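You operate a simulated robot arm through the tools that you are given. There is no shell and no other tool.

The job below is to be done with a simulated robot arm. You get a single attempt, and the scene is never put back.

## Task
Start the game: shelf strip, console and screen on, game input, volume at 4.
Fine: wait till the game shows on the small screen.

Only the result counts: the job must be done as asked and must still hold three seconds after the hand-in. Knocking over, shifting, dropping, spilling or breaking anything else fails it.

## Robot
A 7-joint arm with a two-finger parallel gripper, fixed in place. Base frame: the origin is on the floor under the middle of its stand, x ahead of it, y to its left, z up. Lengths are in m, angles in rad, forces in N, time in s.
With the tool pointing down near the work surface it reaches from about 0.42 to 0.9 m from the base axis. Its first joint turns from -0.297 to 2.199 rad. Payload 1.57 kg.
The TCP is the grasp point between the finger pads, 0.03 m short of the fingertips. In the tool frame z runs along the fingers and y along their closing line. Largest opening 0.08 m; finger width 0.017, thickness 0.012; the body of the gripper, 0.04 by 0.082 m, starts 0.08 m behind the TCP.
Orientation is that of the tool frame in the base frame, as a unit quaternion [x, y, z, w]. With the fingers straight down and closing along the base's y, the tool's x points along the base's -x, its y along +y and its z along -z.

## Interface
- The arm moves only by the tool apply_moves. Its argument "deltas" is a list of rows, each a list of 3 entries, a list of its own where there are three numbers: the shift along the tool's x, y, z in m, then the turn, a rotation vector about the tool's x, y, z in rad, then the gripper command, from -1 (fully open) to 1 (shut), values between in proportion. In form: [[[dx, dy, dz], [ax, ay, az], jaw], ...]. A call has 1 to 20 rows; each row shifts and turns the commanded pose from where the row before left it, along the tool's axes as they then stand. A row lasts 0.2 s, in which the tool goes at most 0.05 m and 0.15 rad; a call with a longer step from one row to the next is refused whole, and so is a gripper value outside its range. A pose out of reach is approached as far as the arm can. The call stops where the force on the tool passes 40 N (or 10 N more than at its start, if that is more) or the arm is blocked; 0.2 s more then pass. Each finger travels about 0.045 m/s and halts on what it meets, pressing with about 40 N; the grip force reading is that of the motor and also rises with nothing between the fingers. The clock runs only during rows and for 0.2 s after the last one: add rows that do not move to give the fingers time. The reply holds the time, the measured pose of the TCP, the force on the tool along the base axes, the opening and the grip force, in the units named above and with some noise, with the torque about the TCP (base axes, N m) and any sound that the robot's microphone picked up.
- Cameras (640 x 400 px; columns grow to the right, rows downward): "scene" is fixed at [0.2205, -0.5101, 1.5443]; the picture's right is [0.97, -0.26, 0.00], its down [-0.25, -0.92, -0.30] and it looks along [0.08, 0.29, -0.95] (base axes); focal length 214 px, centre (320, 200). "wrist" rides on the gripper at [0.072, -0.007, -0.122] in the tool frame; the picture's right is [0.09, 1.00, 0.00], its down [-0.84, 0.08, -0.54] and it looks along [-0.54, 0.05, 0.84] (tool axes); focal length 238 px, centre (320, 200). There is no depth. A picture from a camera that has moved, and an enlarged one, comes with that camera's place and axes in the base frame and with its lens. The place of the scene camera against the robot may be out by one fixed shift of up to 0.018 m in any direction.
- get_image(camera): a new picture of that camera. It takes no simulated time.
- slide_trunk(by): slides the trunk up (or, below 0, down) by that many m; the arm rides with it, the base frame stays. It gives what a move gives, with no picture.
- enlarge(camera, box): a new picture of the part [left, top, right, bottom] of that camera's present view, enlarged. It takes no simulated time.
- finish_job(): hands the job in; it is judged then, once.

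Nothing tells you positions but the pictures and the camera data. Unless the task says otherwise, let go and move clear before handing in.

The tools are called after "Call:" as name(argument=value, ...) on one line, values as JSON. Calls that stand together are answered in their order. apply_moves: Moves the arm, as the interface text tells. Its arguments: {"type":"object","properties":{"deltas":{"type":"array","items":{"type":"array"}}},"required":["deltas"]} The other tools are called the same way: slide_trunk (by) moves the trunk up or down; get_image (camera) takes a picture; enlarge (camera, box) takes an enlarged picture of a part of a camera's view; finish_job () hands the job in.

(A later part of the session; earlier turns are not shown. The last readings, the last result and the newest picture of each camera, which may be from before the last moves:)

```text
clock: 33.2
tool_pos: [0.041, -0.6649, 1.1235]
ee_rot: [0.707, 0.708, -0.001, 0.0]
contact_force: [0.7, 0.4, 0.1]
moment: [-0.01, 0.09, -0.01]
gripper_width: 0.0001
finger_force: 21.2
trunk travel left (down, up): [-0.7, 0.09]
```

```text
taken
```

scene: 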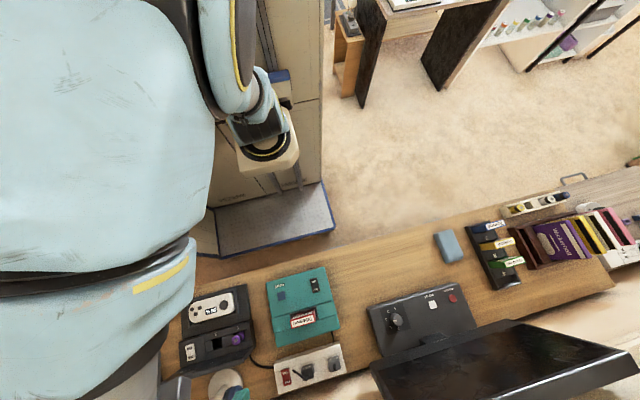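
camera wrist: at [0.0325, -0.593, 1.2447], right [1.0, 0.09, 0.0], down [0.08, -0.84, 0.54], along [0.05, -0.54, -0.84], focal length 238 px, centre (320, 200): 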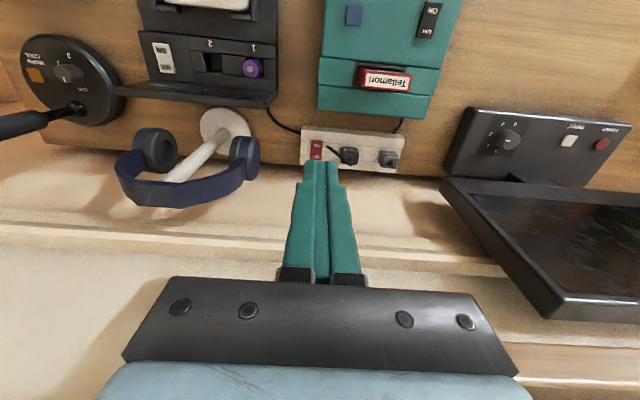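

I'm above and in front of the strip with fingers closed. I'll enlarge to recheck the rocker position before going down.

Call:
enlarge(camera="wrist", box=[280, 110, 420, 200])

Call:
enlarge(camera="wrist", box=[440, 90, 640, 215])

```text
4.44 times, centred on (350, 155) of wrist
camera zoom: at [0.0325, -0.593, 1.2447], right [1.0, 0.09, 0.0], down [0.08, -0.84, 0.54], along [0.05, -0.54, -0.84], focal length 1059 px, centre (187, 400)
```

zoom: 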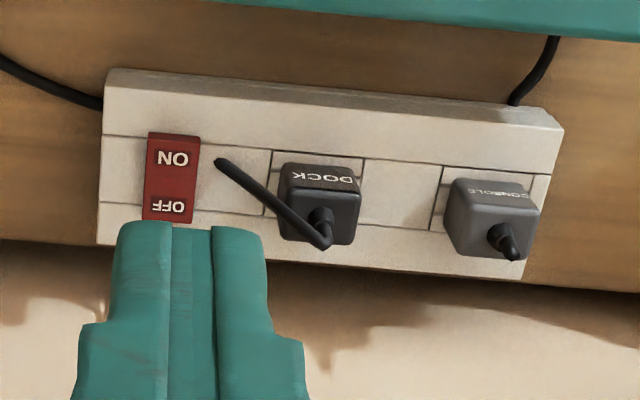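

```text
3.20 times, centred on (540, 152) of wrist
camera zoom: at [0.0325, -0.593, 1.2447], right [1.0, 0.09, 0.0], down [0.08, -0.84, 0.54], along [0.05, -0.54, -0.84], focal length 763 px, centre (-384, 352)
```

zoom: 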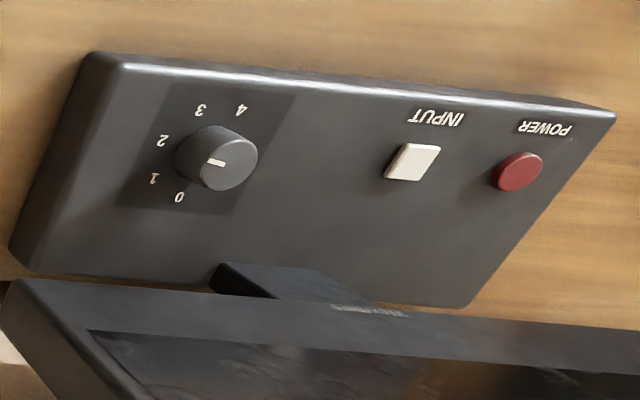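

The third view confirms the ON end of the strip rocker at (0.042, -0.761). I'll move over it and lower to about 3 cm above.

Call:
apply_moves(deltas=[[[-0.032, 0, 0], [0, 0, 0], 1], [[-0.032, 0, 0], [0, 0, 0], 1], [[-0.031, 0, 0], [0, 0, 0], 1], [[0, 0, 0.04], [0, 0, 0], 1], [[0, 0, 0.04], [0, 0, 0], 1], [[0, 0, 0.04], [0, 0, 0], 1], [[0, 0, 0.04], [0, 0, 0], 1], [[0, 0, 0.04], [0, 0, 0], 1], [[0, 0, 0.04], [0, 0, 0], 1], [[0, 0, 0.03], [0, 0, 0], 1]])

Call:
get_image(camera="wrist")

Call:
get_image(camera="scene")

```text
clock: 33.7
tool_pos: [0.04, -0.702, 1.123]
ee_rot: [0.707, 0.707, 0.008, -0.006]
contact_force: [4.2, 19.8, 6.5]
moment: [-1.62, 0.34, 0.05]
gripper_width: 0.0
finger_force: 22.0
trunk travel left (down, up): [-0.7, 0.09]
stopped in row 2: the force on the tool passed its limit at 76 N (the readings are from after the stop); the commanded pose is now the measured one
```

```text
taken
camera wrist: at [0.0318, -0.6308, 1.2458], right [1.0, 0.09, 0.01], down [0.08, -0.85, 0.53], along [0.05, -0.52, -0.85], focal length 238 px, centre (320, 200)
```

wrist: 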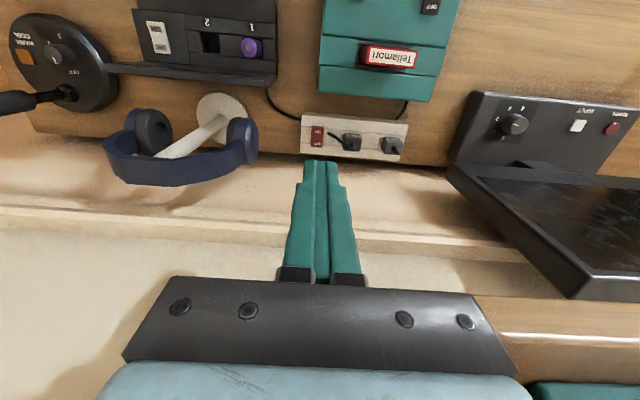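

```text
taken
```

scene: 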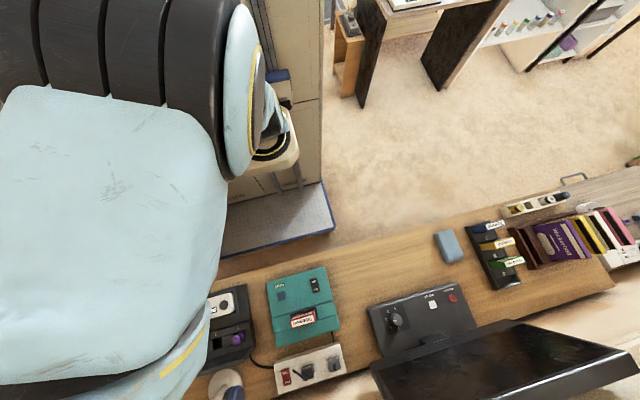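

The hand bumped something ahead, very likely the wall shelf edge at hand height (z≈1.2). I'll back straight off and then look at the shelf.

Call:
apply_moves(deltas=[[[0.01, 0, 0], [0, 0, 0], 1], [[0.02, 0, 0], [0, 0, 0], 1], [[0.03, 0, 0], [0, 0, 0], 1], [[0.04, 0, 0], [0, 0, 0], 1], [[0.04, 0, 0], [0, 0, 0], 1]])

Call:
get_image(camera="wrist")

```text
clock: 34.9
tool_pos: [0.0385, -0.5619, 1.1218]
ee_rot: [0.707, 0.707, 0.008, -0.004]
contact_force: [0.7, -0.3, -0.1]
moment: [0.05, 0.01, -0.01]
gripper_width: 0.0001
finger_force: 21.4
trunk travel left (down, up): [-0.7, 0.09]
```

```text
taken
camera wrist: at [0.0313, -0.4921, 1.2459], right [1.0, 0.09, 0.0], down [0.08, -0.85, 0.53], along [0.05, -0.52, -0.85], focal length 238 px, centre (320, 200)
```

wrist: 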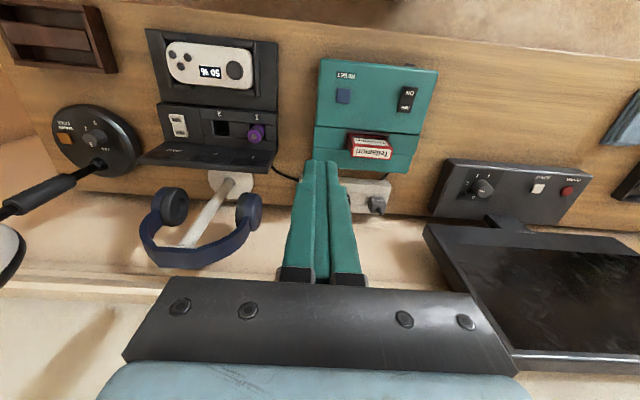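

I backed off cleanly. To check that nothing on the wall shelf moved, I'll go back to the earlier viewing pose for a like-for-like picture.

Call:
apply_moves(deltas=[[[0.02, 0.04, 0], [0, 0, 0], 1], [[0.02, 0.04, 0], [0, 0, 0], 1], [[0.02, 0.04, 0], [0, 0, 0], 1], [[0.02, 0.04, 0], [0, 0, 0], 1], [[0.02, 0.04, 0], [0, 0, 0], 1], [[0.02, 0.04, 0], [0, 0, 0], 1], [[0.02, 0.04, 0], [0, 0, 0], 1], [[0.02, 0.04, 0], [0, 0, 0], 1], [[0.02, 0.04, 0], [0, 0, 0], 1], [[0.02, 0.04, 0], [0, 0, 0], 1], [[0.016, 0.04, 0], [0, 0, 0], 1], [[0, 0.04, 0], [0, 0, 0], 1], [[0, 0.04, 0], [0, 0, 0], 1], [[0, 0.04, 0], [0, 0, 0], 1]])

Call:
apply_moves(deltas=[[[0, 0, 0], [0, -0.15, 0], 1], [[0, 0, 0], [0, -0.15, 0], 1], [[0, 0, 0], [0, -0.15, 0], 1], [[0, 0, 0], [0, -0.15, 0], 1], [[0, 0, 0], [0, -0.15, 0], 1], [[0, 0, 0], [0, -0.15, 0], 1]])

Call:
get_image(camera="wrist")

Call:
enlarge(camera="wrist", box=[0, 170, 200, 295])

```text
clock: 37.9
tool_pos: [0.5993, -0.3475, 1.1298]
ee_rot: [0.708, 0.706, 0.007, -0.005]
contact_force: [-0.8, -0.6, 0.4]
moment: [-0.01, -0.03, -0.01]
gripper_width: 0.0
finger_force: 21.6
trunk travel left (down, up): [-0.7, 0.09]
```

```text
clock: 39.3
tool_pos: [0.5999, -0.3486, 1.1303]
ee_rot: [0.64, 0.639, -0.301, 0.304]
contact_force: [-0.7, -0.5, 0.1]
moment: [0.01, 0.01, 0.02]
gripper_width: 0.0
finger_force: 21.4
trunk travel left (down, up): [-0.7, 0.09]
```

```text
taken
camera wrist: at [0.5915, -0.2074, 1.1522], right [1.0, 0.06, -0.07], down [0.07, -0.11, 0.99], along [0.05, -0.99, -0.12], focal length 238 px, centre (320, 200)
```

wrist: 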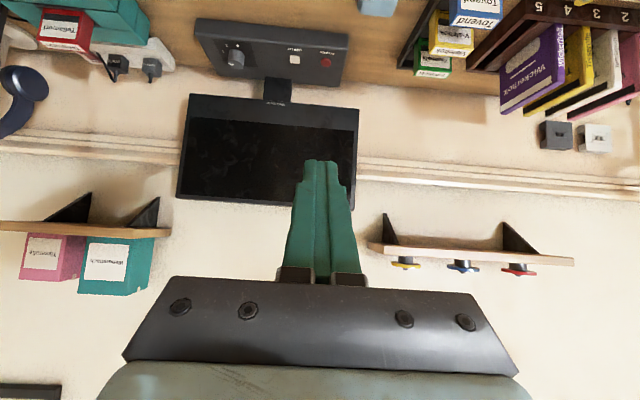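

```text
3.20 times, centred on (100, 232) of wrist
camera zoom: at [0.5915, -0.2074, 1.1522], right [1.0, 0.06, -0.07], down [0.07, -0.11, 0.99], along [0.05, -0.99, -0.12], focal length 763 px, centre (1024, 96)
```

zoom: 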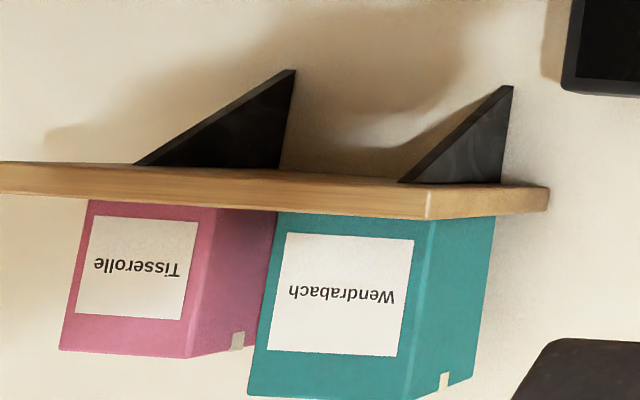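

Compared with the earlier picture the boxes sit exactly as before, so the contact was with the fixed shelf edge (about y=-0.72, z≈1.19, x up to 0.24). I'll level the tool, move to an open spot between console and screen, and lower the trunk so the arm can pass under the shelf.

Call:
apply_moves(deltas=[[[0, 0, 0], [0, 0.15, 0], 1], [[0, 0, 0], [0, 0.15, 0], 1], [[0, 0, 0], [0, 0.15, 0], 1], [[0, 0, 0], [0, 0.15, 0], 1], [[0, 0, 0], [0, 0.15, 0], 1], [[0, 0, 0], [0, 0.133, 0], 1], [[-0.021, -0.04, 0], [0, 0, 0], 1], [[-0.021, -0.04, 0], [0, 0, 0], 1], [[-0.021, -0.04, 0], [0, 0, 0], 1], [[-0.021, -0.04, 0], [0, 0, 0], 1], [[-0.021, -0.04, 0], [0, 0, 0], 1], [[-0.021, -0.04, 0], [0, 0, 0], 1], [[-0.021, -0.04, 0], [0, 0, 0], 1], [[-0.021, -0.04, 0], [0, 0, 0], 1]])

Call:
slide_trunk(by=-0.1)

Call:
get_image(camera="wrist")

Call:
get_image(camera="scene")

```text
clock: 42.3
tool_pos: [0.2772, -0.514, 1.1281]
ee_rot: [0.707, 0.708, 0.001, 0.0]
contact_force: [1.9, 1.1, -1.0]
moment: [-0.04, 0.04, 0.0]
gripper_width: 0.0
finger_force: 21.0
trunk travel left (down, up): [-0.7, 0.09]
```

```text
clock: 43.6
tool_pos: [0.2776, -0.5141, 1.029]
ee_rot: [0.707, 0.708, 0.001, 0.0]
contact_force: [0.0, 0.2, -0.3]
moment: [-0.01, 0.01, -0.01]
gripper_width: 0.0
finger_force: 21.6
trunk travel left (down, up): [-0.6, 0.19]
```

```text
taken
camera wrist: at [0.27, -0.4422, 1.1506], right [1.0, 0.09, 0.0], down [0.08, -0.84, 0.54], along [0.05, -0.54, -0.84], focal length 238 px, centre (320, 200)
```

wrist: 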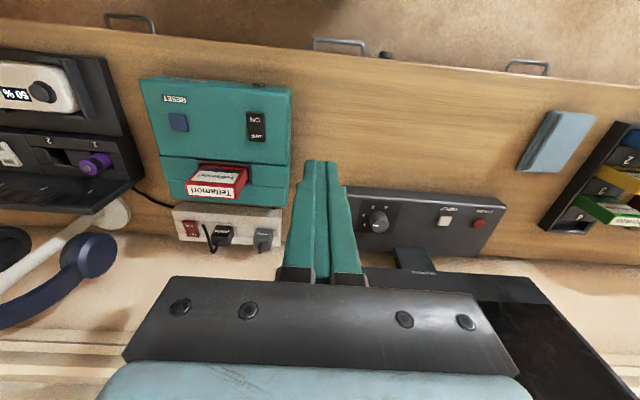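

```text
taken
```

scene: 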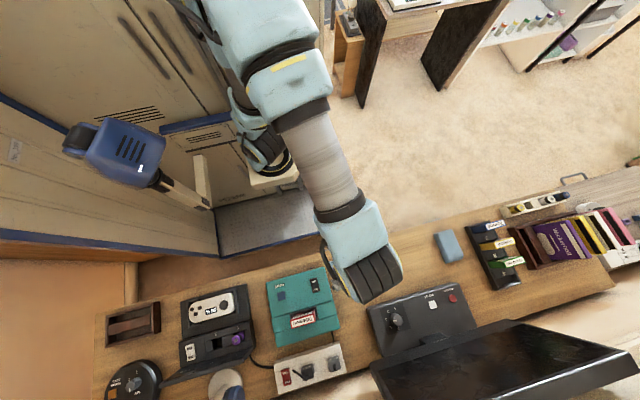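

The trunk moved down smoothly with the arm. I'll lower another 0.15 m here over bare desk.

Call:
slide_trunk(by=-0.15)

Call:
get_image(camera="wrist")

Call:
get_image(camera="scene")

```text
clock: 45.4
tool_pos: [0.2772, -0.5146, 0.8783]
ee_rot: [0.707, 0.707, 0.002, 0.001]
contact_force: [-0.2, 0.0, 0.7]
moment: [0.02, 0.01, 0.01]
gripper_width: 0.0
finger_force: 21.1
trunk travel left (down, up): [-0.45, 0.34]
```

```text
taken
camera wrist: at [0.2701, -0.4422, 1.0006], right [1.0, 0.09, 0.0], down [0.08, -0.84, 0.54], along [0.05, -0.54, -0.84], focal length 238 px, centre (320, 200)
```

wrist: 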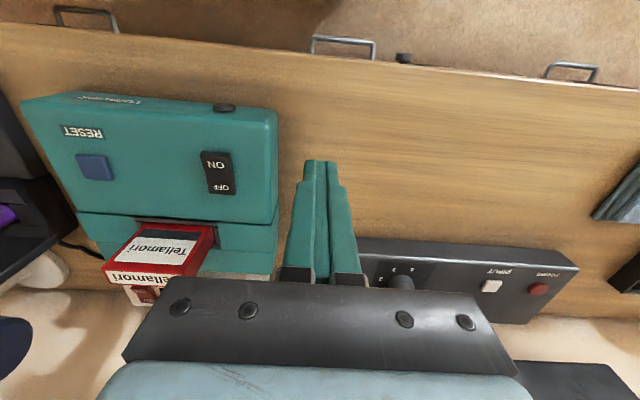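

```text
taken
```

scene: 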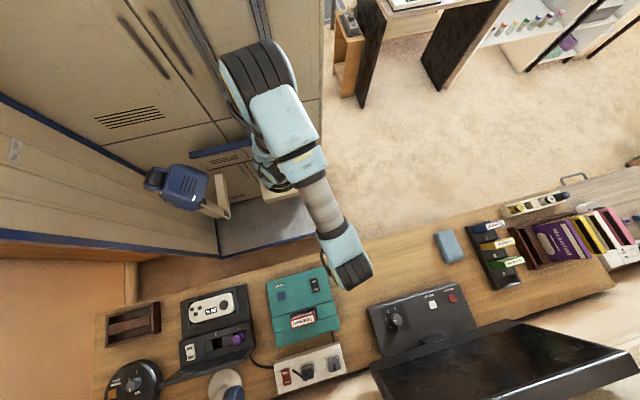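

Now I have a close view of the console and controls. I'll enlarge to see the rocker state.

Call:
enlarge(camera="wrist", box=[180, 130, 260, 210])

Call:
enlarge(camera="wrist", box=[350, 230, 590, 330])

Call:
enlarge(camera="scene", box=[260, 260, 350, 400])

```text
5.00 times, centred on (220, 170) of wrist
camera zoom: at [0.2701, -0.4422, 1.0006], right [1.0, 0.09, 0.0], down [0.08, -0.84, 0.54], along [0.05, -0.54, -0.84], focal length 1192 px, centre (820, 350)
```

zoom: 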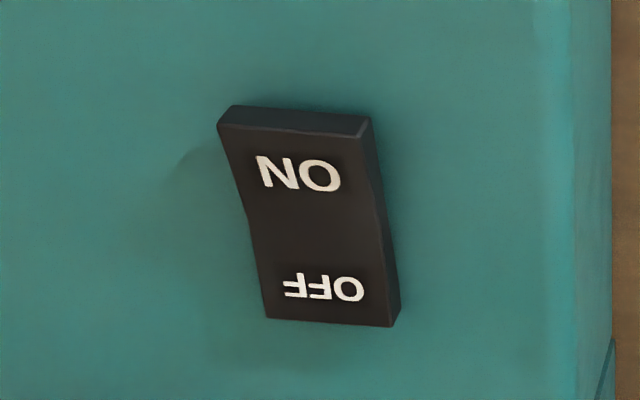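

```text
2.67 times, centred on (470, 280) of wrist
camera zoom: at [0.2701, -0.4422, 1.0006], right [1.0, 0.09, 0.0], down [0.08, -0.84, 0.54], along [0.05, -0.54, -0.84], focal length 636 px, centre (-80, -13)
```

zoom: 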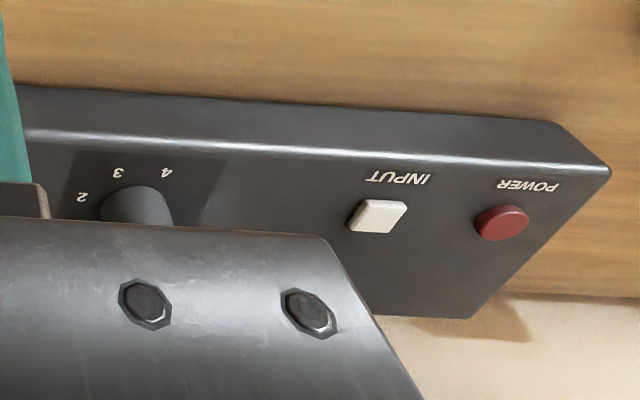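

```text
2.86 times, centred on (305, 330) of scene
camera zoom: at [0.2205, -0.5101, 1.5443], right [0.97, -0.26, 0.0], down [-0.25, -0.92, -0.3], along [0.08, 0.29, -0.95], focal length 613 px, centre (363, -171)
```

zoom: 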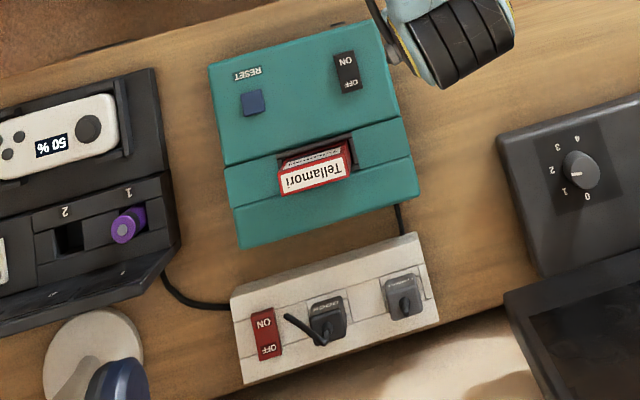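

The console rocker's ON end stands proud, so it is OFF. I'll raise, tilt the tool outward (so the hand stays clear of the wall shelf), and move to hover above the strip's ON end.

Call:
apply_moves(deltas=[[[0, 0, -0.035], [0, 0, 0], 1], [[0, 0, -0.035], [0, 0, 0], 1], [[-0.03, -0.04, 0], [0, 0, 0], 1], [[-0.03, -0.04, 0], [0, 0, 0], 1], [[0, 0, 0], [0, -0.15, 0], 1], [[0, 0, 0], [0, -0.15, 0], 1], [[0, 0, 0], [0, -0.15, 0], 1]])

Call:
apply_moves(deltas=[[[-0.032, -0.031, 0.0154], [0, 0, 0], 1], [[-0.032, -0.031, 0.0154], [0, 0, 0], 1], [[-0.032, -0.031, 0.0154], [0, 0, 0], 1], [[-0.032, -0.031, 0.0154], [0, 0, 0], 1]])

Call:
get_image(camera="wrist")

Call:
get_image(camera="scene")

```text
clock: 47.0
tool_pos: [0.1983, -0.5759, 0.9485]
ee_rot: [0.69, 0.689, -0.157, 0.159]
contact_force: [0.6, -0.1, -0.3]
moment: [-0.01, -0.02, -0.01]
gripper_width: 0.0001
finger_force: 21.1
trunk travel left (down, up): [-0.45, 0.34]
```

```text
clock: 48.0
tool_pos: [0.0739, -0.7201, 0.9485]
ee_rot: [0.688, 0.69, -0.156, 0.159]
contact_force: [0.1, 1.1, 0.0]
moment: [0.01, 0.01, -0.03]
gripper_width: 0.0002
finger_force: 21.0
trunk travel left (down, up): [-0.45, 0.34]
```

```text
taken
camera wrist: at [0.0657, -0.6007, 1.0271], right [1.0, 0.08, -0.04], down [0.07, -0.52, 0.85], along [0.05, -0.85, -0.52], focal length 238 px, centre (320, 200)
```

wrist: 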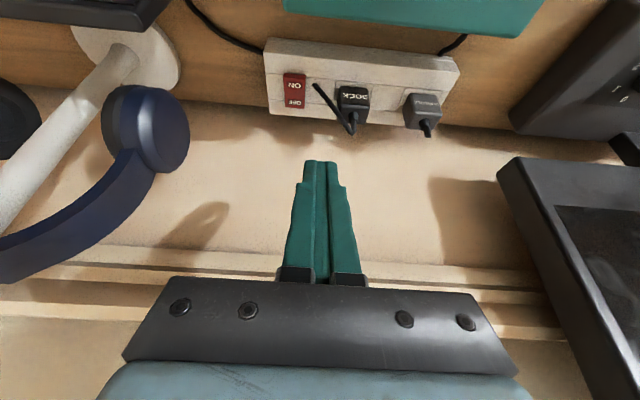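

```text
taken
```

scene: 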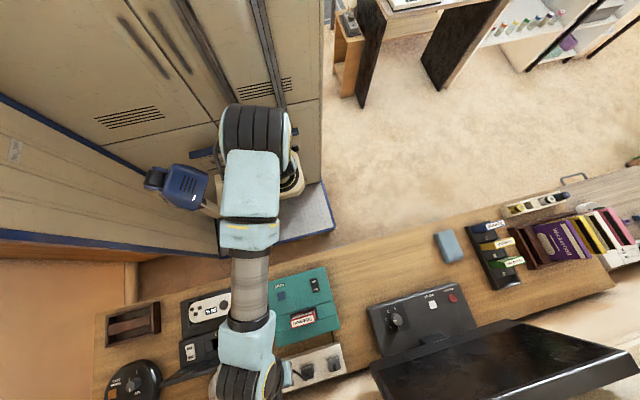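

No contact so far and the strip is in clear view. I'll enlarge the rocker to check state and aim.

Call:
enlarge(camera="wrist", box=[255, 50, 335, 130])

```text
5.00 times, centred on (295, 90) of wrist
camera zoom: at [0.0657, -0.6007, 1.0271], right [1.0, 0.08, -0.04], down [0.07, -0.52, 0.85], along [0.05, -0.85, -0.52], focal length 1192 px, centre (445, 750)
```

zoom: 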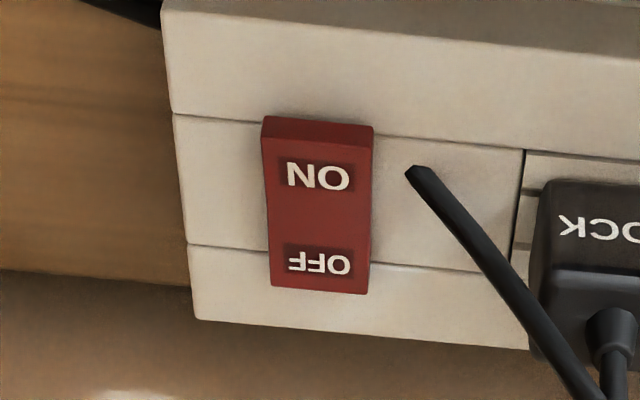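

The raised ON end confirms the strip is OFF. I'll hover about 4-5 cm above its ON end, offset slightly left to clear the DOCK cable.

Call:
apply_moves(deltas=[[[0.0034, -0.0123, 0.0311], [0, 0, 0], 1], [[0.0034, -0.0123, 0.0311], [0, 0, 0], 1], [[0.0034, -0.0123, 0.0311], [0, 0, 0], 1]])

Call:
get_image(camera="wrist")

Call:
enlarge(camera="wrist", box=[250, 60, 410, 190])

```text
clock: 48.8
tool_pos: [0.0384, -0.7473, 0.8604]
ee_rot: [0.689, 0.69, -0.156, 0.158]
contact_force: [0.3, 0.3, 0.4]
moment: [0.01, 0.01, -0.02]
gripper_width: 0.0
finger_force: 21.3
trunk travel left (down, up): [-0.45, 0.34]
```

```text
taken
camera wrist: at [0.0302, -0.6292, 0.9385], right [1.0, 0.08, -0.04], down [0.08, -0.52, 0.85], along [0.05, -0.85, -0.52], focal length 238 px, centre (320, 200)
```

wrist: 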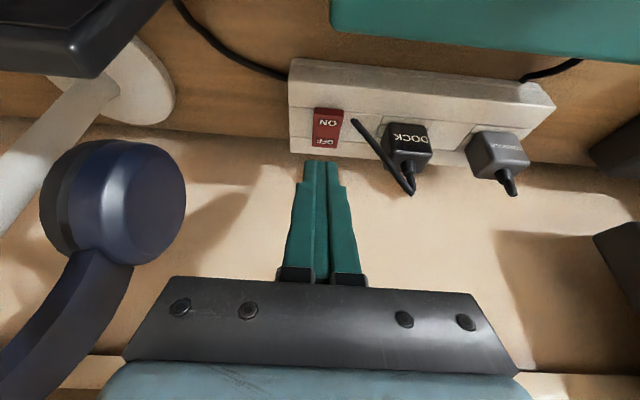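

```text
3.08 times, centred on (330, 125) of wrist
camera zoom: at [0.0302, -0.6292, 0.9385], right [1.0, 0.08, -0.04], down [0.08, -0.52, 0.85], along [0.05, -0.85, -0.52], focal length 733 px, centre (289, 431)
```

zoom: 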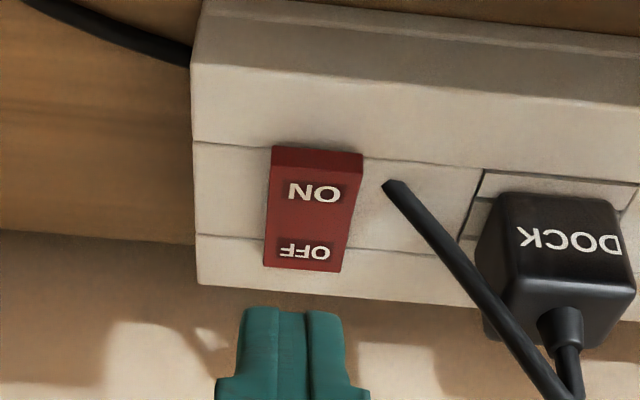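

The fingertip lines up with the rocker's ON end. I'll lower to about 1 cm above and then press down in small steps.

Call:
apply_moves(deltas=[[[0.0056, 0, 0.0167], [0, 0, 0], 1], [[0.0056, 0, 0.0167], [0, 0, 0], 1], [[0.0013, 0, 0.0027], [0, 0, 0], 1], [[0.0013, 0, 0.0027], [0, 0, 0], 1]])

Call:
enlarge(camera="wrist", box=[250, 60, 410, 190])

```text
clock: 49.8
tool_pos: [0.0377, -0.7514, 0.8177]
ee_rot: [0.69, 0.689, -0.155, 0.158]
contact_force: [-0.3, -0.9, -0.1]
moment: [0.0, -0.01, 0.03]
gripper_width: 0.0
finger_force: 21.2
trunk travel left (down, up): [-0.45, 0.34]
```

```text
3.08 times, centred on (330, 125) of wrist
camera zoom: at [0.0297, -0.6336, 0.897], right [1.0, 0.08, -0.04], down [0.07, -0.52, 0.85], along [0.05, -0.85, -0.52], focal length 733 px, centre (289, 431)
```

zoom: 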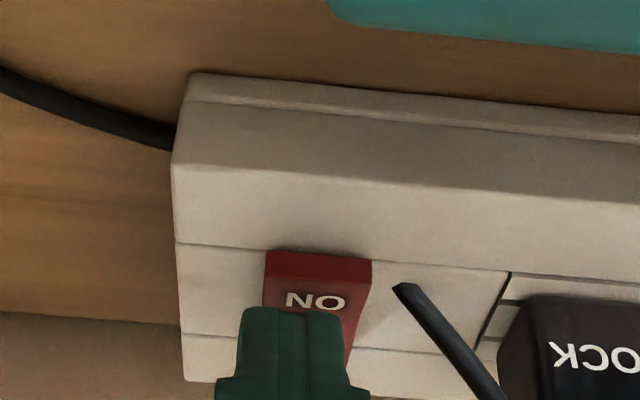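

The tip sits right over the ON end with no contact yet. I'll press down slowly.

Call:
apply_moves(deltas=[[[0.00087, 0, 0.0018], [0, 0, 0], 1], [[0.00087, 0, 0.0018], [0, 0, 0], 1], [[0.00087, 0, 0.0018], [0, 0, 0], 1]])

Call:
enlarge(camera="wrist", box=[250, 60, 410, 190])

```text
clock: 50.6
tool_pos: [0.0372, -0.7517, 0.8103]
ee_rot: [0.69, 0.689, -0.156, 0.158]
contact_force: [-1.3, -1.0, -0.6]
moment: [-0.03, -0.02, 0.03]
gripper_width: 0.0001
finger_force: 21.3
trunk travel left (down, up): [-0.45, 0.34]
```

```text
3.08 times, centred on (330, 125) of wrist
camera zoom: at [0.0293, -0.6339, 0.8905], right [1.0, 0.08, -0.04], down [0.07, -0.52, 0.85], along [0.05, -0.85, -0.52], focal length 733 px, centre (289, 431)
```

zoom: 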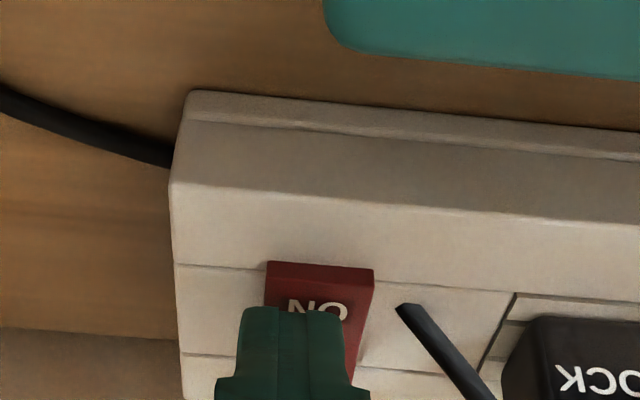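

No contact yet; I'll keep pressing in small steps.

Call:
apply_moves(deltas=[[[0.00087, 0, 0.0018], [0, 0, 0], 1], [[0.00087, 0, 0.0018], [0, 0, 0], 1], [[0.00087, 0, 0.0018], [0, 0, 0], 1]])

Call:
enlarge(camera="wrist", box=[250, 60, 410, 190])

```text
clock: 51.5
tool_pos: [0.0375, -0.753, 0.8124]
ee_rot: [0.689, 0.688, -0.16, 0.161]
contact_force: [0.9, 10.2, 17.0]
moment: [0.26, -0.03, -0.02]
gripper_width: 0.0001
finger_force: 21.0
trunk travel left (down, up): [-0.45, 0.34]
stopped in row 3: the force on the tool passed its limit at 41 N (the readings are from after the stop); the commanded pose is now the measured one
```

```text
3.08 times, centred on (330, 125) of wrist
camera zoom: at [0.0293, -0.634, 0.8888], right [1.0, 0.08, -0.04], down [0.07, -0.51, 0.86], along [0.05, -0.86, -0.51], focal length 733 px, centre (289, 431)
```

zoom: 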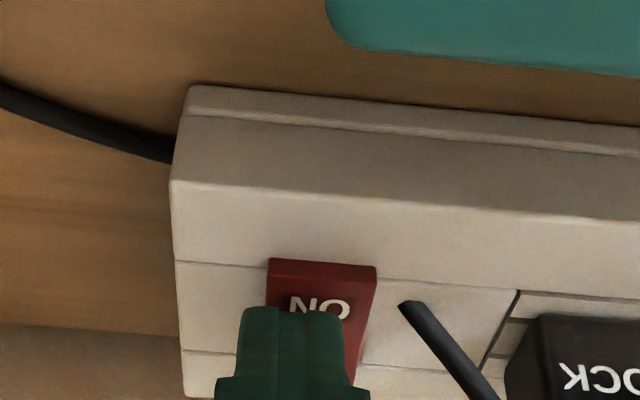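

The press reached 41 N. I'll lift off and look whether the rocker changed.

Call:
apply_moves(deltas=[[[-0.0013, 0, -0.0027], [0, 0, 0], 1], [[-0.0087, 0, -0.018], [0, 0, 0], 1], [[-0.0087, 0, -0.018], [0, 0, 0], 1]])

Call:
enlarge(camera="wrist", box=[250, 60, 410, 190])

Call:
get_image(camera="wrist")

```text
clock: 52.3
tool_pos: [0.0383, -0.752, 0.8528]
ee_rot: [0.689, 0.689, -0.158, 0.16]
contact_force: [-0.8, 0.4, 0.2]
moment: [-0.03, 0.03, 0.02]
gripper_width: 0.0
finger_force: 21.1
trunk travel left (down, up): [-0.45, 0.34]
```

```text
3.08 times, centred on (330, 125) of wrist
camera zoom: at [0.0293, -0.6336, 0.93], right [1.0, 0.08, -0.04], down [0.07, -0.51, 0.85], along [0.05, -0.85, -0.52], focal length 733 px, centre (289, 431)
```

zoom: 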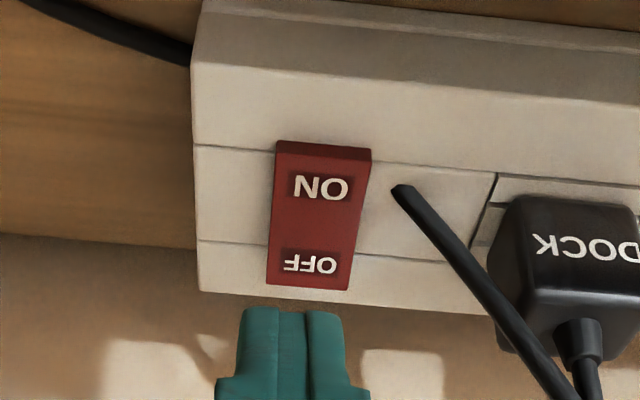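

```text
taken
camera wrist: at [0.0293, -0.6336, 0.93], right [1.0, 0.08, -0.04], down [0.07, -0.51, 0.85], along [0.05, -0.85, -0.52], focal length 238 px, centre (320, 200)
```

wrist: 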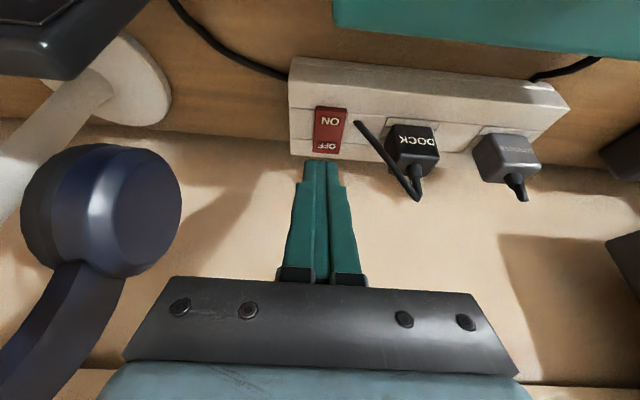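

The rocker seems to have tipped: its OFF end now stands out further. I'll take a closer look to be sure.

Call:
enlarge(camera="wrist", box=[290, 80, 370, 160])

Call:
enlarge(camera="scene", box=[270, 335, 350, 395])

```text
5.00 times, centred on (330, 120) of wrist
camera zoom: at [0.0293, -0.6336, 0.93], right [1.0, 0.08, -0.04], down [0.07, -0.51, 0.85], along [0.05, -0.85, -0.52], focal length 1192 px, centre (270, 600)
```

zoom: 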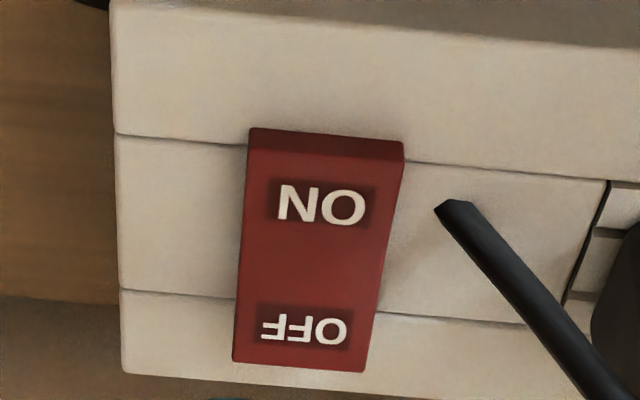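

```text
6.67 times, centred on (310, 365) of scene
camera zoom: at [0.2205, -0.5101, 1.5443], right [0.97, -0.26, 0.0], down [-0.25, -0.92, -0.3], along [0.08, 0.29, -0.95], focal length 1430 px, centre (387, -900)
```

zoom: 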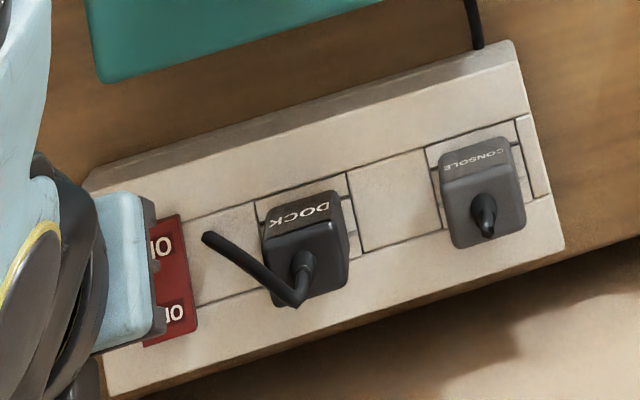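

Both ends have shifted (ON lower, OFF higher), so the strip rocker is now ON. I'll rise, go back over the console and level the tool.

Call:
apply_moves(deltas=[[[-0.0144, 0, -0.0297], [0, 0, 0], 1], [[-0.0144, 0, -0.0297], [0, 0, 0], 1], [[-0.0144, 0, -0.0297], [0, 0, 0], 1], [[0.0306, 0.025, -0.0148], [0, 0, 0], 1], [[0.0306, 0.025, -0.0148], [0, 0, 0], 1], [[0.0306, 0.025, -0.0148], [0, 0, 0], 1], [[0.0306, 0.025, -0.0148], [0, 0, 0], 1], [[0, 0, 0], [0, 0.15, 0], 1], [[0, 0, 0], [0, 0.15, 0], 1], [[0, 0, 0], [0, 0.155, 0], 1]])

Call:
get_image(camera="wrist")

```text
refused: row 10 steps farther than a row can; nothing moved
```

```text
taken
camera wrist: at [0.0293, -0.6336, 0.93], right [1.0, 0.08, -0.04], down [0.07, -0.51, 0.85], along [0.05, -0.85, -0.52], focal length 238 px, centre (320, 200)
```

wrist: 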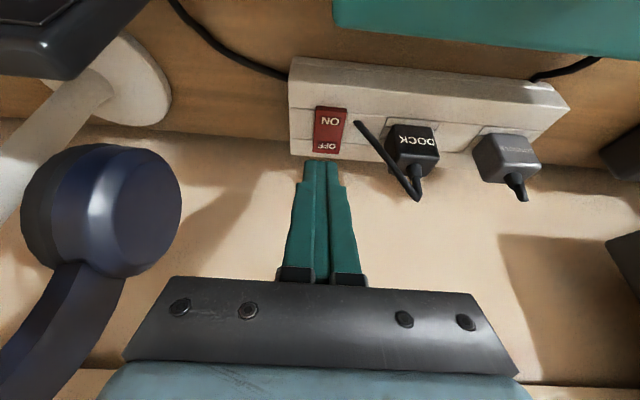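

The call was refused for a turn slightly over the limit, so nothing moved. I'll repeat it within the limits.

Call:
apply_moves(deltas=[[[-0.0144, 0, -0.0297], [0, 0, 0], 1], [[-0.0144, 0, -0.0297], [0, 0, 0], 1], [[-0.0144, 0, -0.0297], [0, 0, 0], 1], [[0.0306, 0.025, -0.0148], [0, 0, 0], 1], [[0.0306, 0.025, -0.0148], [0, 0, 0], 1], [[0.0306, 0.025, -0.0148], [0, 0, 0], 1], [[0.0306, 0.025, -0.0148], [0, 0, 0], 1], [[0, 0, 0], [0, 0.149, 0], 1], [[0, 0, 0], [0, 0.149, 0], 1], [[0, 0, 0], [0, 0.149, 0], 1], [[0, 0, 0], [0, 0.01, 0], 1]])

Call:
get_image(camera="wrist")

```text
clock: 54.7
tool_pos: [0.1372, -0.6163, 0.9506]
ee_rot: [0.708, 0.707, 0.002, -0.001]
contact_force: [0.9, 0.2, 0.0]
moment: [0.02, -0.02, -0.01]
gripper_width: 0.0
finger_force: 20.9
trunk travel left (down, up): [-0.45, 0.34]
```

```text
taken
camera wrist: at [0.1293, -0.5443, 1.0731], right [1.0, 0.09, 0.0], down [0.08, -0.84, 0.54], along [0.05, -0.54, -0.84], focal length 238 px, centre (320, 200)
```

wrist: 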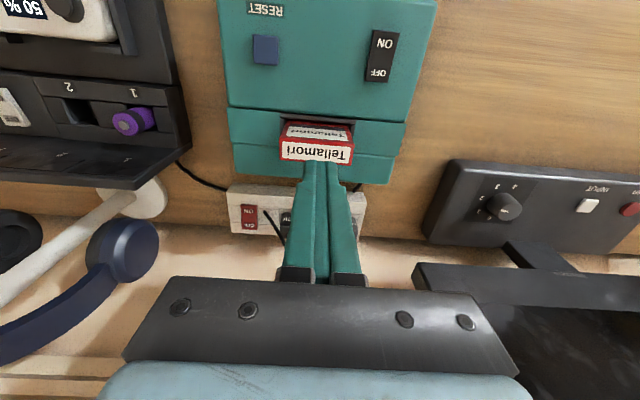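

I'm level at (0.137, -0.616, 0.951). I'll move over the console's ON end at (0.189, -0.531) and come down to hover.

Call:
apply_moves(deltas=[[[0.0426, 0.0257, 0], [0, 0, 0], 1], [[0.0426, 0.0257, 0], [0, 0, 0], 1], [[0, 0, 0.04], [0, 0, 0], 1], [[0, 0, 0.035], [0, 0, 0], 1]])

Call:
get_image(camera="wrist")

Call:
enlarge(camera="wrist", box=[250, 70, 410, 190])

```text
clock: 55.7
tool_pos: [0.1894, -0.5305, 0.8766]
ee_rot: [0.707, 0.707, 0.001, 0.001]
contact_force: [0.2, 0.3, -0.5]
moment: [-0.03, 0.02, -0.04]
gripper_width: 0.0002
finger_force: 21.7
trunk travel left (down, up): [-0.45, 0.34]
```

```text
taken
camera wrist: at [0.1814, -0.4583, 0.9987], right [1.0, 0.09, 0.0], down [0.08, -0.84, 0.54], along [0.05, -0.54, -0.84], focal length 238 px, centre (320, 200)
```

wrist: 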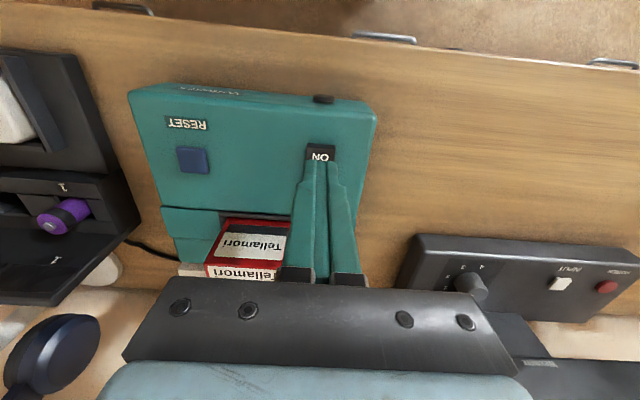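

```text
3.33 times, centred on (330, 130) of wrist
camera zoom: at [0.1814, -0.4583, 0.9987], right [1.0, 0.09, 0.0], down [0.08, -0.84, 0.54], along [0.05, -0.54, -0.84], focal length 794 px, centre (287, 433)
```

zoom: 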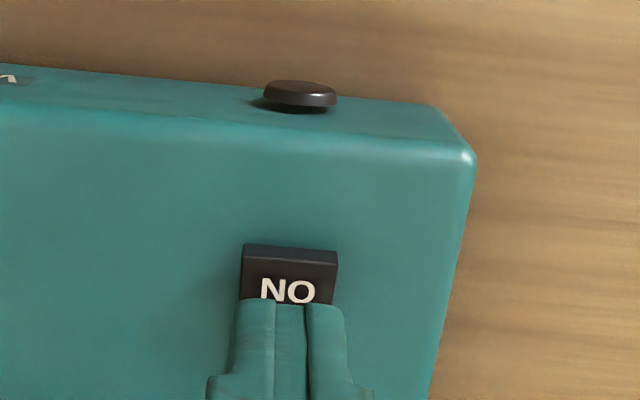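

The tip is centred over the console's ON end. I'll shift 3 mm inward, lower to just above and press in small steps.

Call:
apply_moves(deltas=[[[-0.003, 0, 0.013], [0, 0, 0], 1], [[0, 0, 0.013], [0, 0, 0], 1], [[0, 0, 0.002], [0, 0, 0], 1], [[0, 0, 0.002], [0, 0, 0], 1], [[0, 0, 0.002], [0, 0, 0], 1], [[0, 0, 0.002], [0, 0, 0], 1]])

Call:
enlarge(camera="wrist", box=[250, 70, 410, 190])

```text
clock: 57.1
tool_pos: [0.1886, -0.5353, 0.8414]
ee_rot: [0.707, 0.707, 0.002, 0.0]
contact_force: [0.4, -0.3, 0.6]
moment: [0.01, 0.02, -0.02]
gripper_width: 0.0002
finger_force: 21.8
trunk travel left (down, up): [-0.45, 0.34]
```

```text
3.33 times, centred on (330, 130) of wrist
camera zoom: at [0.1813, -0.463, 0.9631], right [1.0, 0.09, 0.0], down [0.08, -0.84, 0.54], along [0.05, -0.54, -0.84], focal length 794 px, centre (287, 433)
```

zoom: 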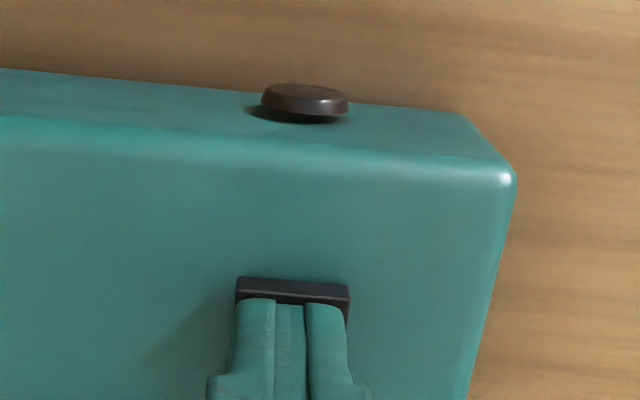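

Still no contact at tip height 0.811; continuing down in 2 mm steps.

Call:
apply_moves(deltas=[[[0, 0, 0.002], [0, 0, 0], 1], [[0, 0, 0.002], [0, 0, 0], 1], [[0, 0, 0.002], [0, 0, 0], 1], [[0, 0, 0.002], [0, 0, 0], 1], [[0, 0, 0.002], [0, 0, 0], 1]])

Call:
enlarge(camera="wrist", box=[250, 70, 410, 190])

```text
clock: 58.0
tool_pos: [0.1893, -0.5353, 0.8394]
ee_rot: [0.707, 0.707, 0.0, 0.003]
contact_force: [-2.2, 12.2, 24.6]
moment: [0.11, 0.03, 0.1]
gripper_width: 0.0
finger_force: 20.8
trunk travel left (down, up): [-0.45, 0.34]
stopped in row 4: the force on the tool passed its limit at 45 N (the readings are from after the stop); the commanded pose is now the measured one
```

```text
3.33 times, centred on (330, 130) of wrist
camera zoom: at [0.1806, -0.462, 0.9614], right [1.0, 0.09, 0.0], down [0.07, -0.83, 0.55], along [0.05, -0.54, -0.84], focal length 794 px, centre (287, 433)
```

zoom: 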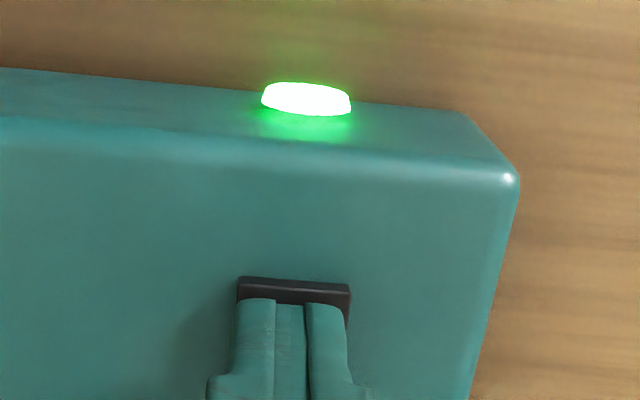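

The console's lamp lights green, so strip and console are both on. I'll lift off and confirm that it stays lit.

Call:
apply_moves(deltas=[[[0, 0, -0.003], [0, 0, 0], 1], [[0, 0, -0.03], [0, 0, 0], 1], [[0, 0, -0.04], [0, 0, 0], 1], [[0, 0, -0.035], [0, 0, 0], 1]])

Call:
get_image(camera="wrist")

Call:
get_image(camera="scene")

```text
clock: 59.0
tool_pos: [0.189, -0.5362, 0.9471]
ee_rot: [0.707, 0.707, 0.0, 0.003]
contact_force: [-0.4, -0.8, -0.4]
moment: [0.01, 0.02, -0.01]
gripper_width: 0.0002
finger_force: 20.9
trunk travel left (down, up): [-0.45, 0.34]
```

```text
taken
camera wrist: at [0.1801, -0.4632, 1.0674], right [1.0, 0.09, 0.0], down [0.08, -0.83, 0.55], along [0.05, -0.54, -0.84], focal length 238 px, centre (320, 200)
```

wrist: 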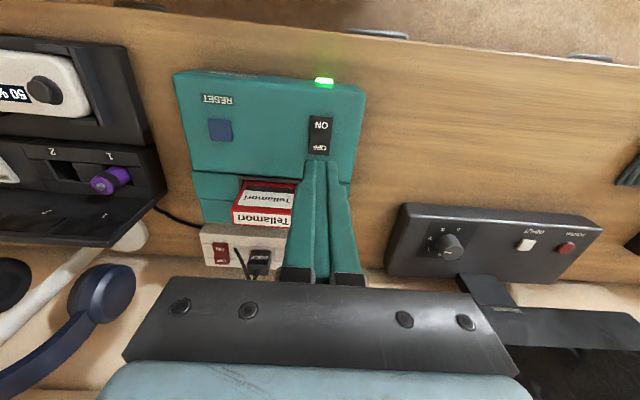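

```text
taken
```

scene: 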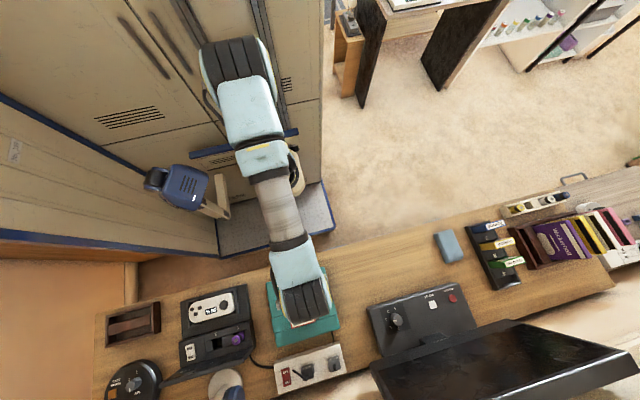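

Console stays on with the green lamp. Next is the screen: I'll move right over the screen base at a safe height.

Call:
apply_moves(deltas=[[[-0.006, 0.041, 0], [0, 0, 0], 1], [[-0.006, 0.041, 0], [0, 0, 0], 1], [[-0.006, 0.041, 0], [0, 0, 0], 1], [[-0.006, 0.041, 0], [0, 0, 0], 1], [[-0.006, 0.041, 0], [0, 0, 0], 1], [[-0.006, 0.041, 0], [0, 0, 0], 1], [[-0.006, 0.041, 0], [0, 0, 0], 1], [[-0.006, 0.041, 0], [0, 0, 0], 1], [[-0.006, 0.041, 0], [0, 0, 0], 1], [[-0.006, 0.041, 0], [0, 0, 0], 1], [[0, 0, 0], [0, -0.15, 0], 1], [[0, 0, 0], [0, -0.15, 0], 1], [[0, 0, 0], [0, -0.15, 0], 1]])

Call:
get_image(camera="wrist")

Call:
get_image(camera="scene")

```text
clock: 61.8
tool_pos: [0.5994, -0.5971, 0.9482]
ee_rot: [0.689, 0.689, -0.157, 0.161]
contact_force: [-0.5, 0.0, -0.5]
moment: [0.02, -0.03, 0.02]
gripper_width: 0.0003
finger_force: 22.1
trunk travel left (down, up): [-0.45, 0.34]
```

```text
taken
camera wrist: at [0.5916, -0.4779, 1.0258], right [1.0, 0.08, -0.04], down [0.07, -0.51, 0.86], along [0.05, -0.85, -0.52], focal length 238 px, centre (320, 200)
```

wrist: 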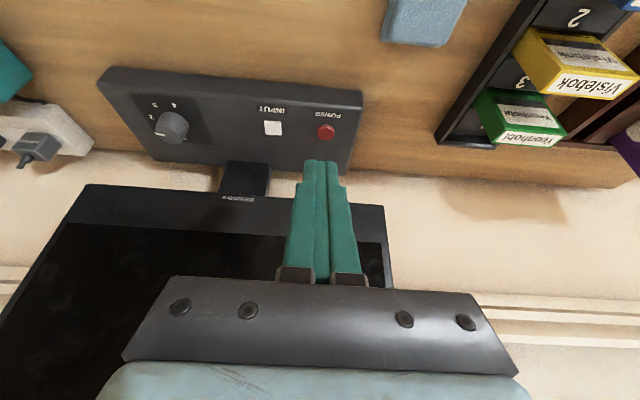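

```text
taken
```

scene: 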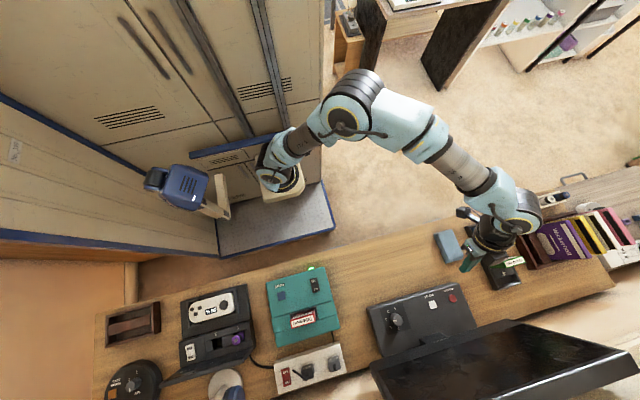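

I have a good view of POWER, INPUT and the dial. I'll enlarge for aim.

Call:
enlarge(camera="wrist", box=[230, 90, 370, 180])

Call:
enlarge(camera="wrist", box=[90, 60, 230, 160])

```text
4.44 times, centred on (300, 135) of wrist
camera zoom: at [0.5916, -0.4779, 1.0258], right [1.0, 0.08, -0.04], down [0.07, -0.51, 0.86], along [0.05, -0.85, -0.52], focal length 1059 px, centre (409, 489)
```

zoom: 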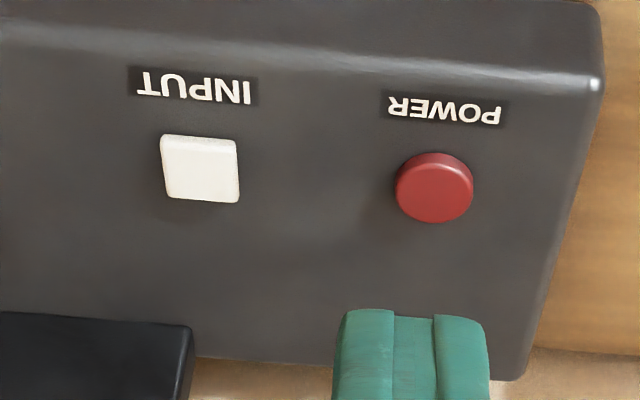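

```text
4.00 times, centred on (160, 110) of wrist
camera zoom: at [0.5916, -0.4779, 1.0258], right [1.0, 0.08, -0.04], down [0.07, -0.51, 0.86], along [0.05, -0.85, -0.52], focal length 953 px, centre (960, 560)
```

zoom: 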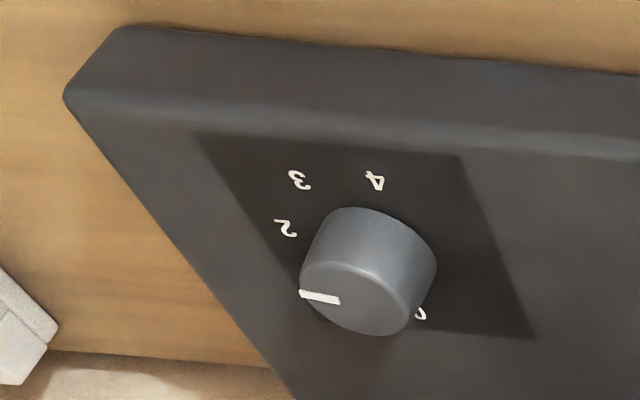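

POWER confirmed at (0.610, -0.706, 0.780). I'll move to hover about 3 cm above it.

Call:
apply_moves(deltas=[[[-0.0117, 0.0027, 0.0356], [0, 0, 0], 1], [[-0.0117, 0.0027, 0.0356], [0, 0, 0], 1], [[-0.0117, 0.0027, 0.0356], [0, 0, 0], 1], [[-0.0117, 0.0027, 0.0356], [0, 0, 0], 1]])

Call:
get_image(camera="wrist")

Call:
enlarge(camera="wrist", box=[250, 90, 410, 190])

```text
clock: 62.8
tool_pos: [0.6097, -0.7017, 0.8403]
ee_rot: [0.689, 0.689, -0.157, 0.161]
contact_force: [0.5, 0.2, 0.7]
moment: [0.04, 0.01, 0.03]
gripper_width: 0.0
finger_force: 21.7
trunk travel left (down, up): [-0.45, 0.34]
```

```text
taken
camera wrist: at [0.6012, -0.582, 0.9176], right [1.0, 0.08, -0.04], down [0.07, -0.51, 0.85], along [0.05, -0.85, -0.52], focal length 238 px, centre (320, 200)
```

wrist: 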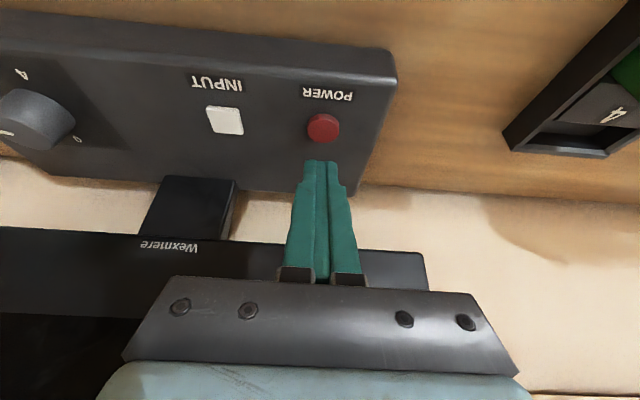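

```text
4.00 times, centred on (330, 140) of wrist
camera zoom: at [0.6012, -0.582, 0.9176], right [1.0, 0.08, -0.04], down [0.07, -0.51, 0.85], along [0.05, -0.85, -0.52], focal length 953 px, centre (280, 440)
```

zoom: 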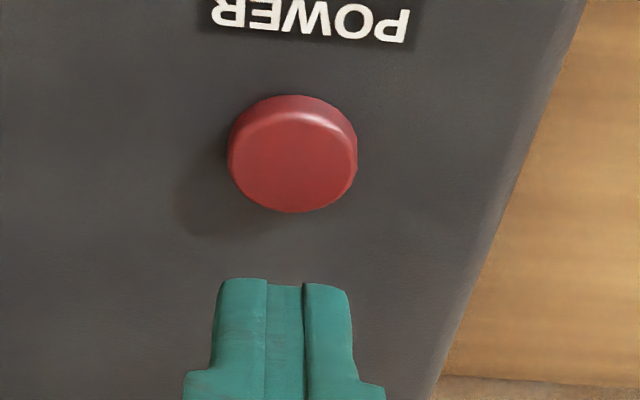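

Aligned with POWER. I'll lower to just above and begin pressing gently.

Call:
apply_moves(deltas=[[[0.0055, 0, 0.0114], [0, 0, 0], 1], [[0.0055, 0, 0.0114], [0, 0, 0], 1], [[0.0009, 0, 0.0018], [0, 0, 0], 1], [[0.0009, 0, 0.0018], [0, 0, 0], 1], [[0.0009, 0, 0.0018], [0, 0, 0], 1]])

Call:
get_image(camera="wrist")

```text
clock: 64.0
tool_pos: [0.6101, -0.7022, 0.8108]
ee_rot: [0.689, 0.688, -0.159, 0.162]
contact_force: [-2.0, -1.3, 12.3]
moment: [-0.08, 0.07, -0.03]
gripper_width: 0.0001
finger_force: 21.1
trunk travel left (down, up): [-0.45, 0.34]
heard: click
```

```text
taken
camera wrist: at [0.6017, -0.5824, 0.8883], right [1.0, 0.08, -0.04], down [0.07, -0.51, 0.86], along [0.05, -0.86, -0.52], focal length 238 px, centre (320, 200)
```

wrist: 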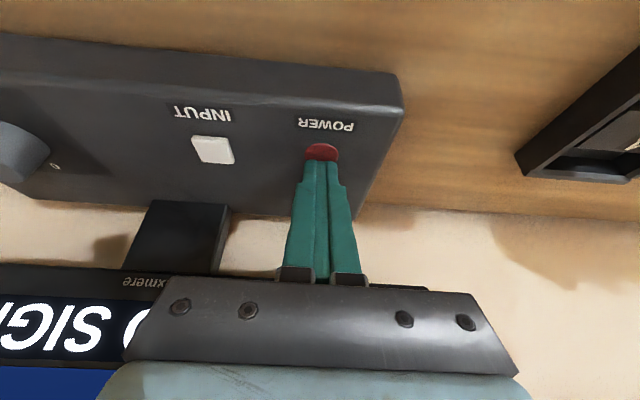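

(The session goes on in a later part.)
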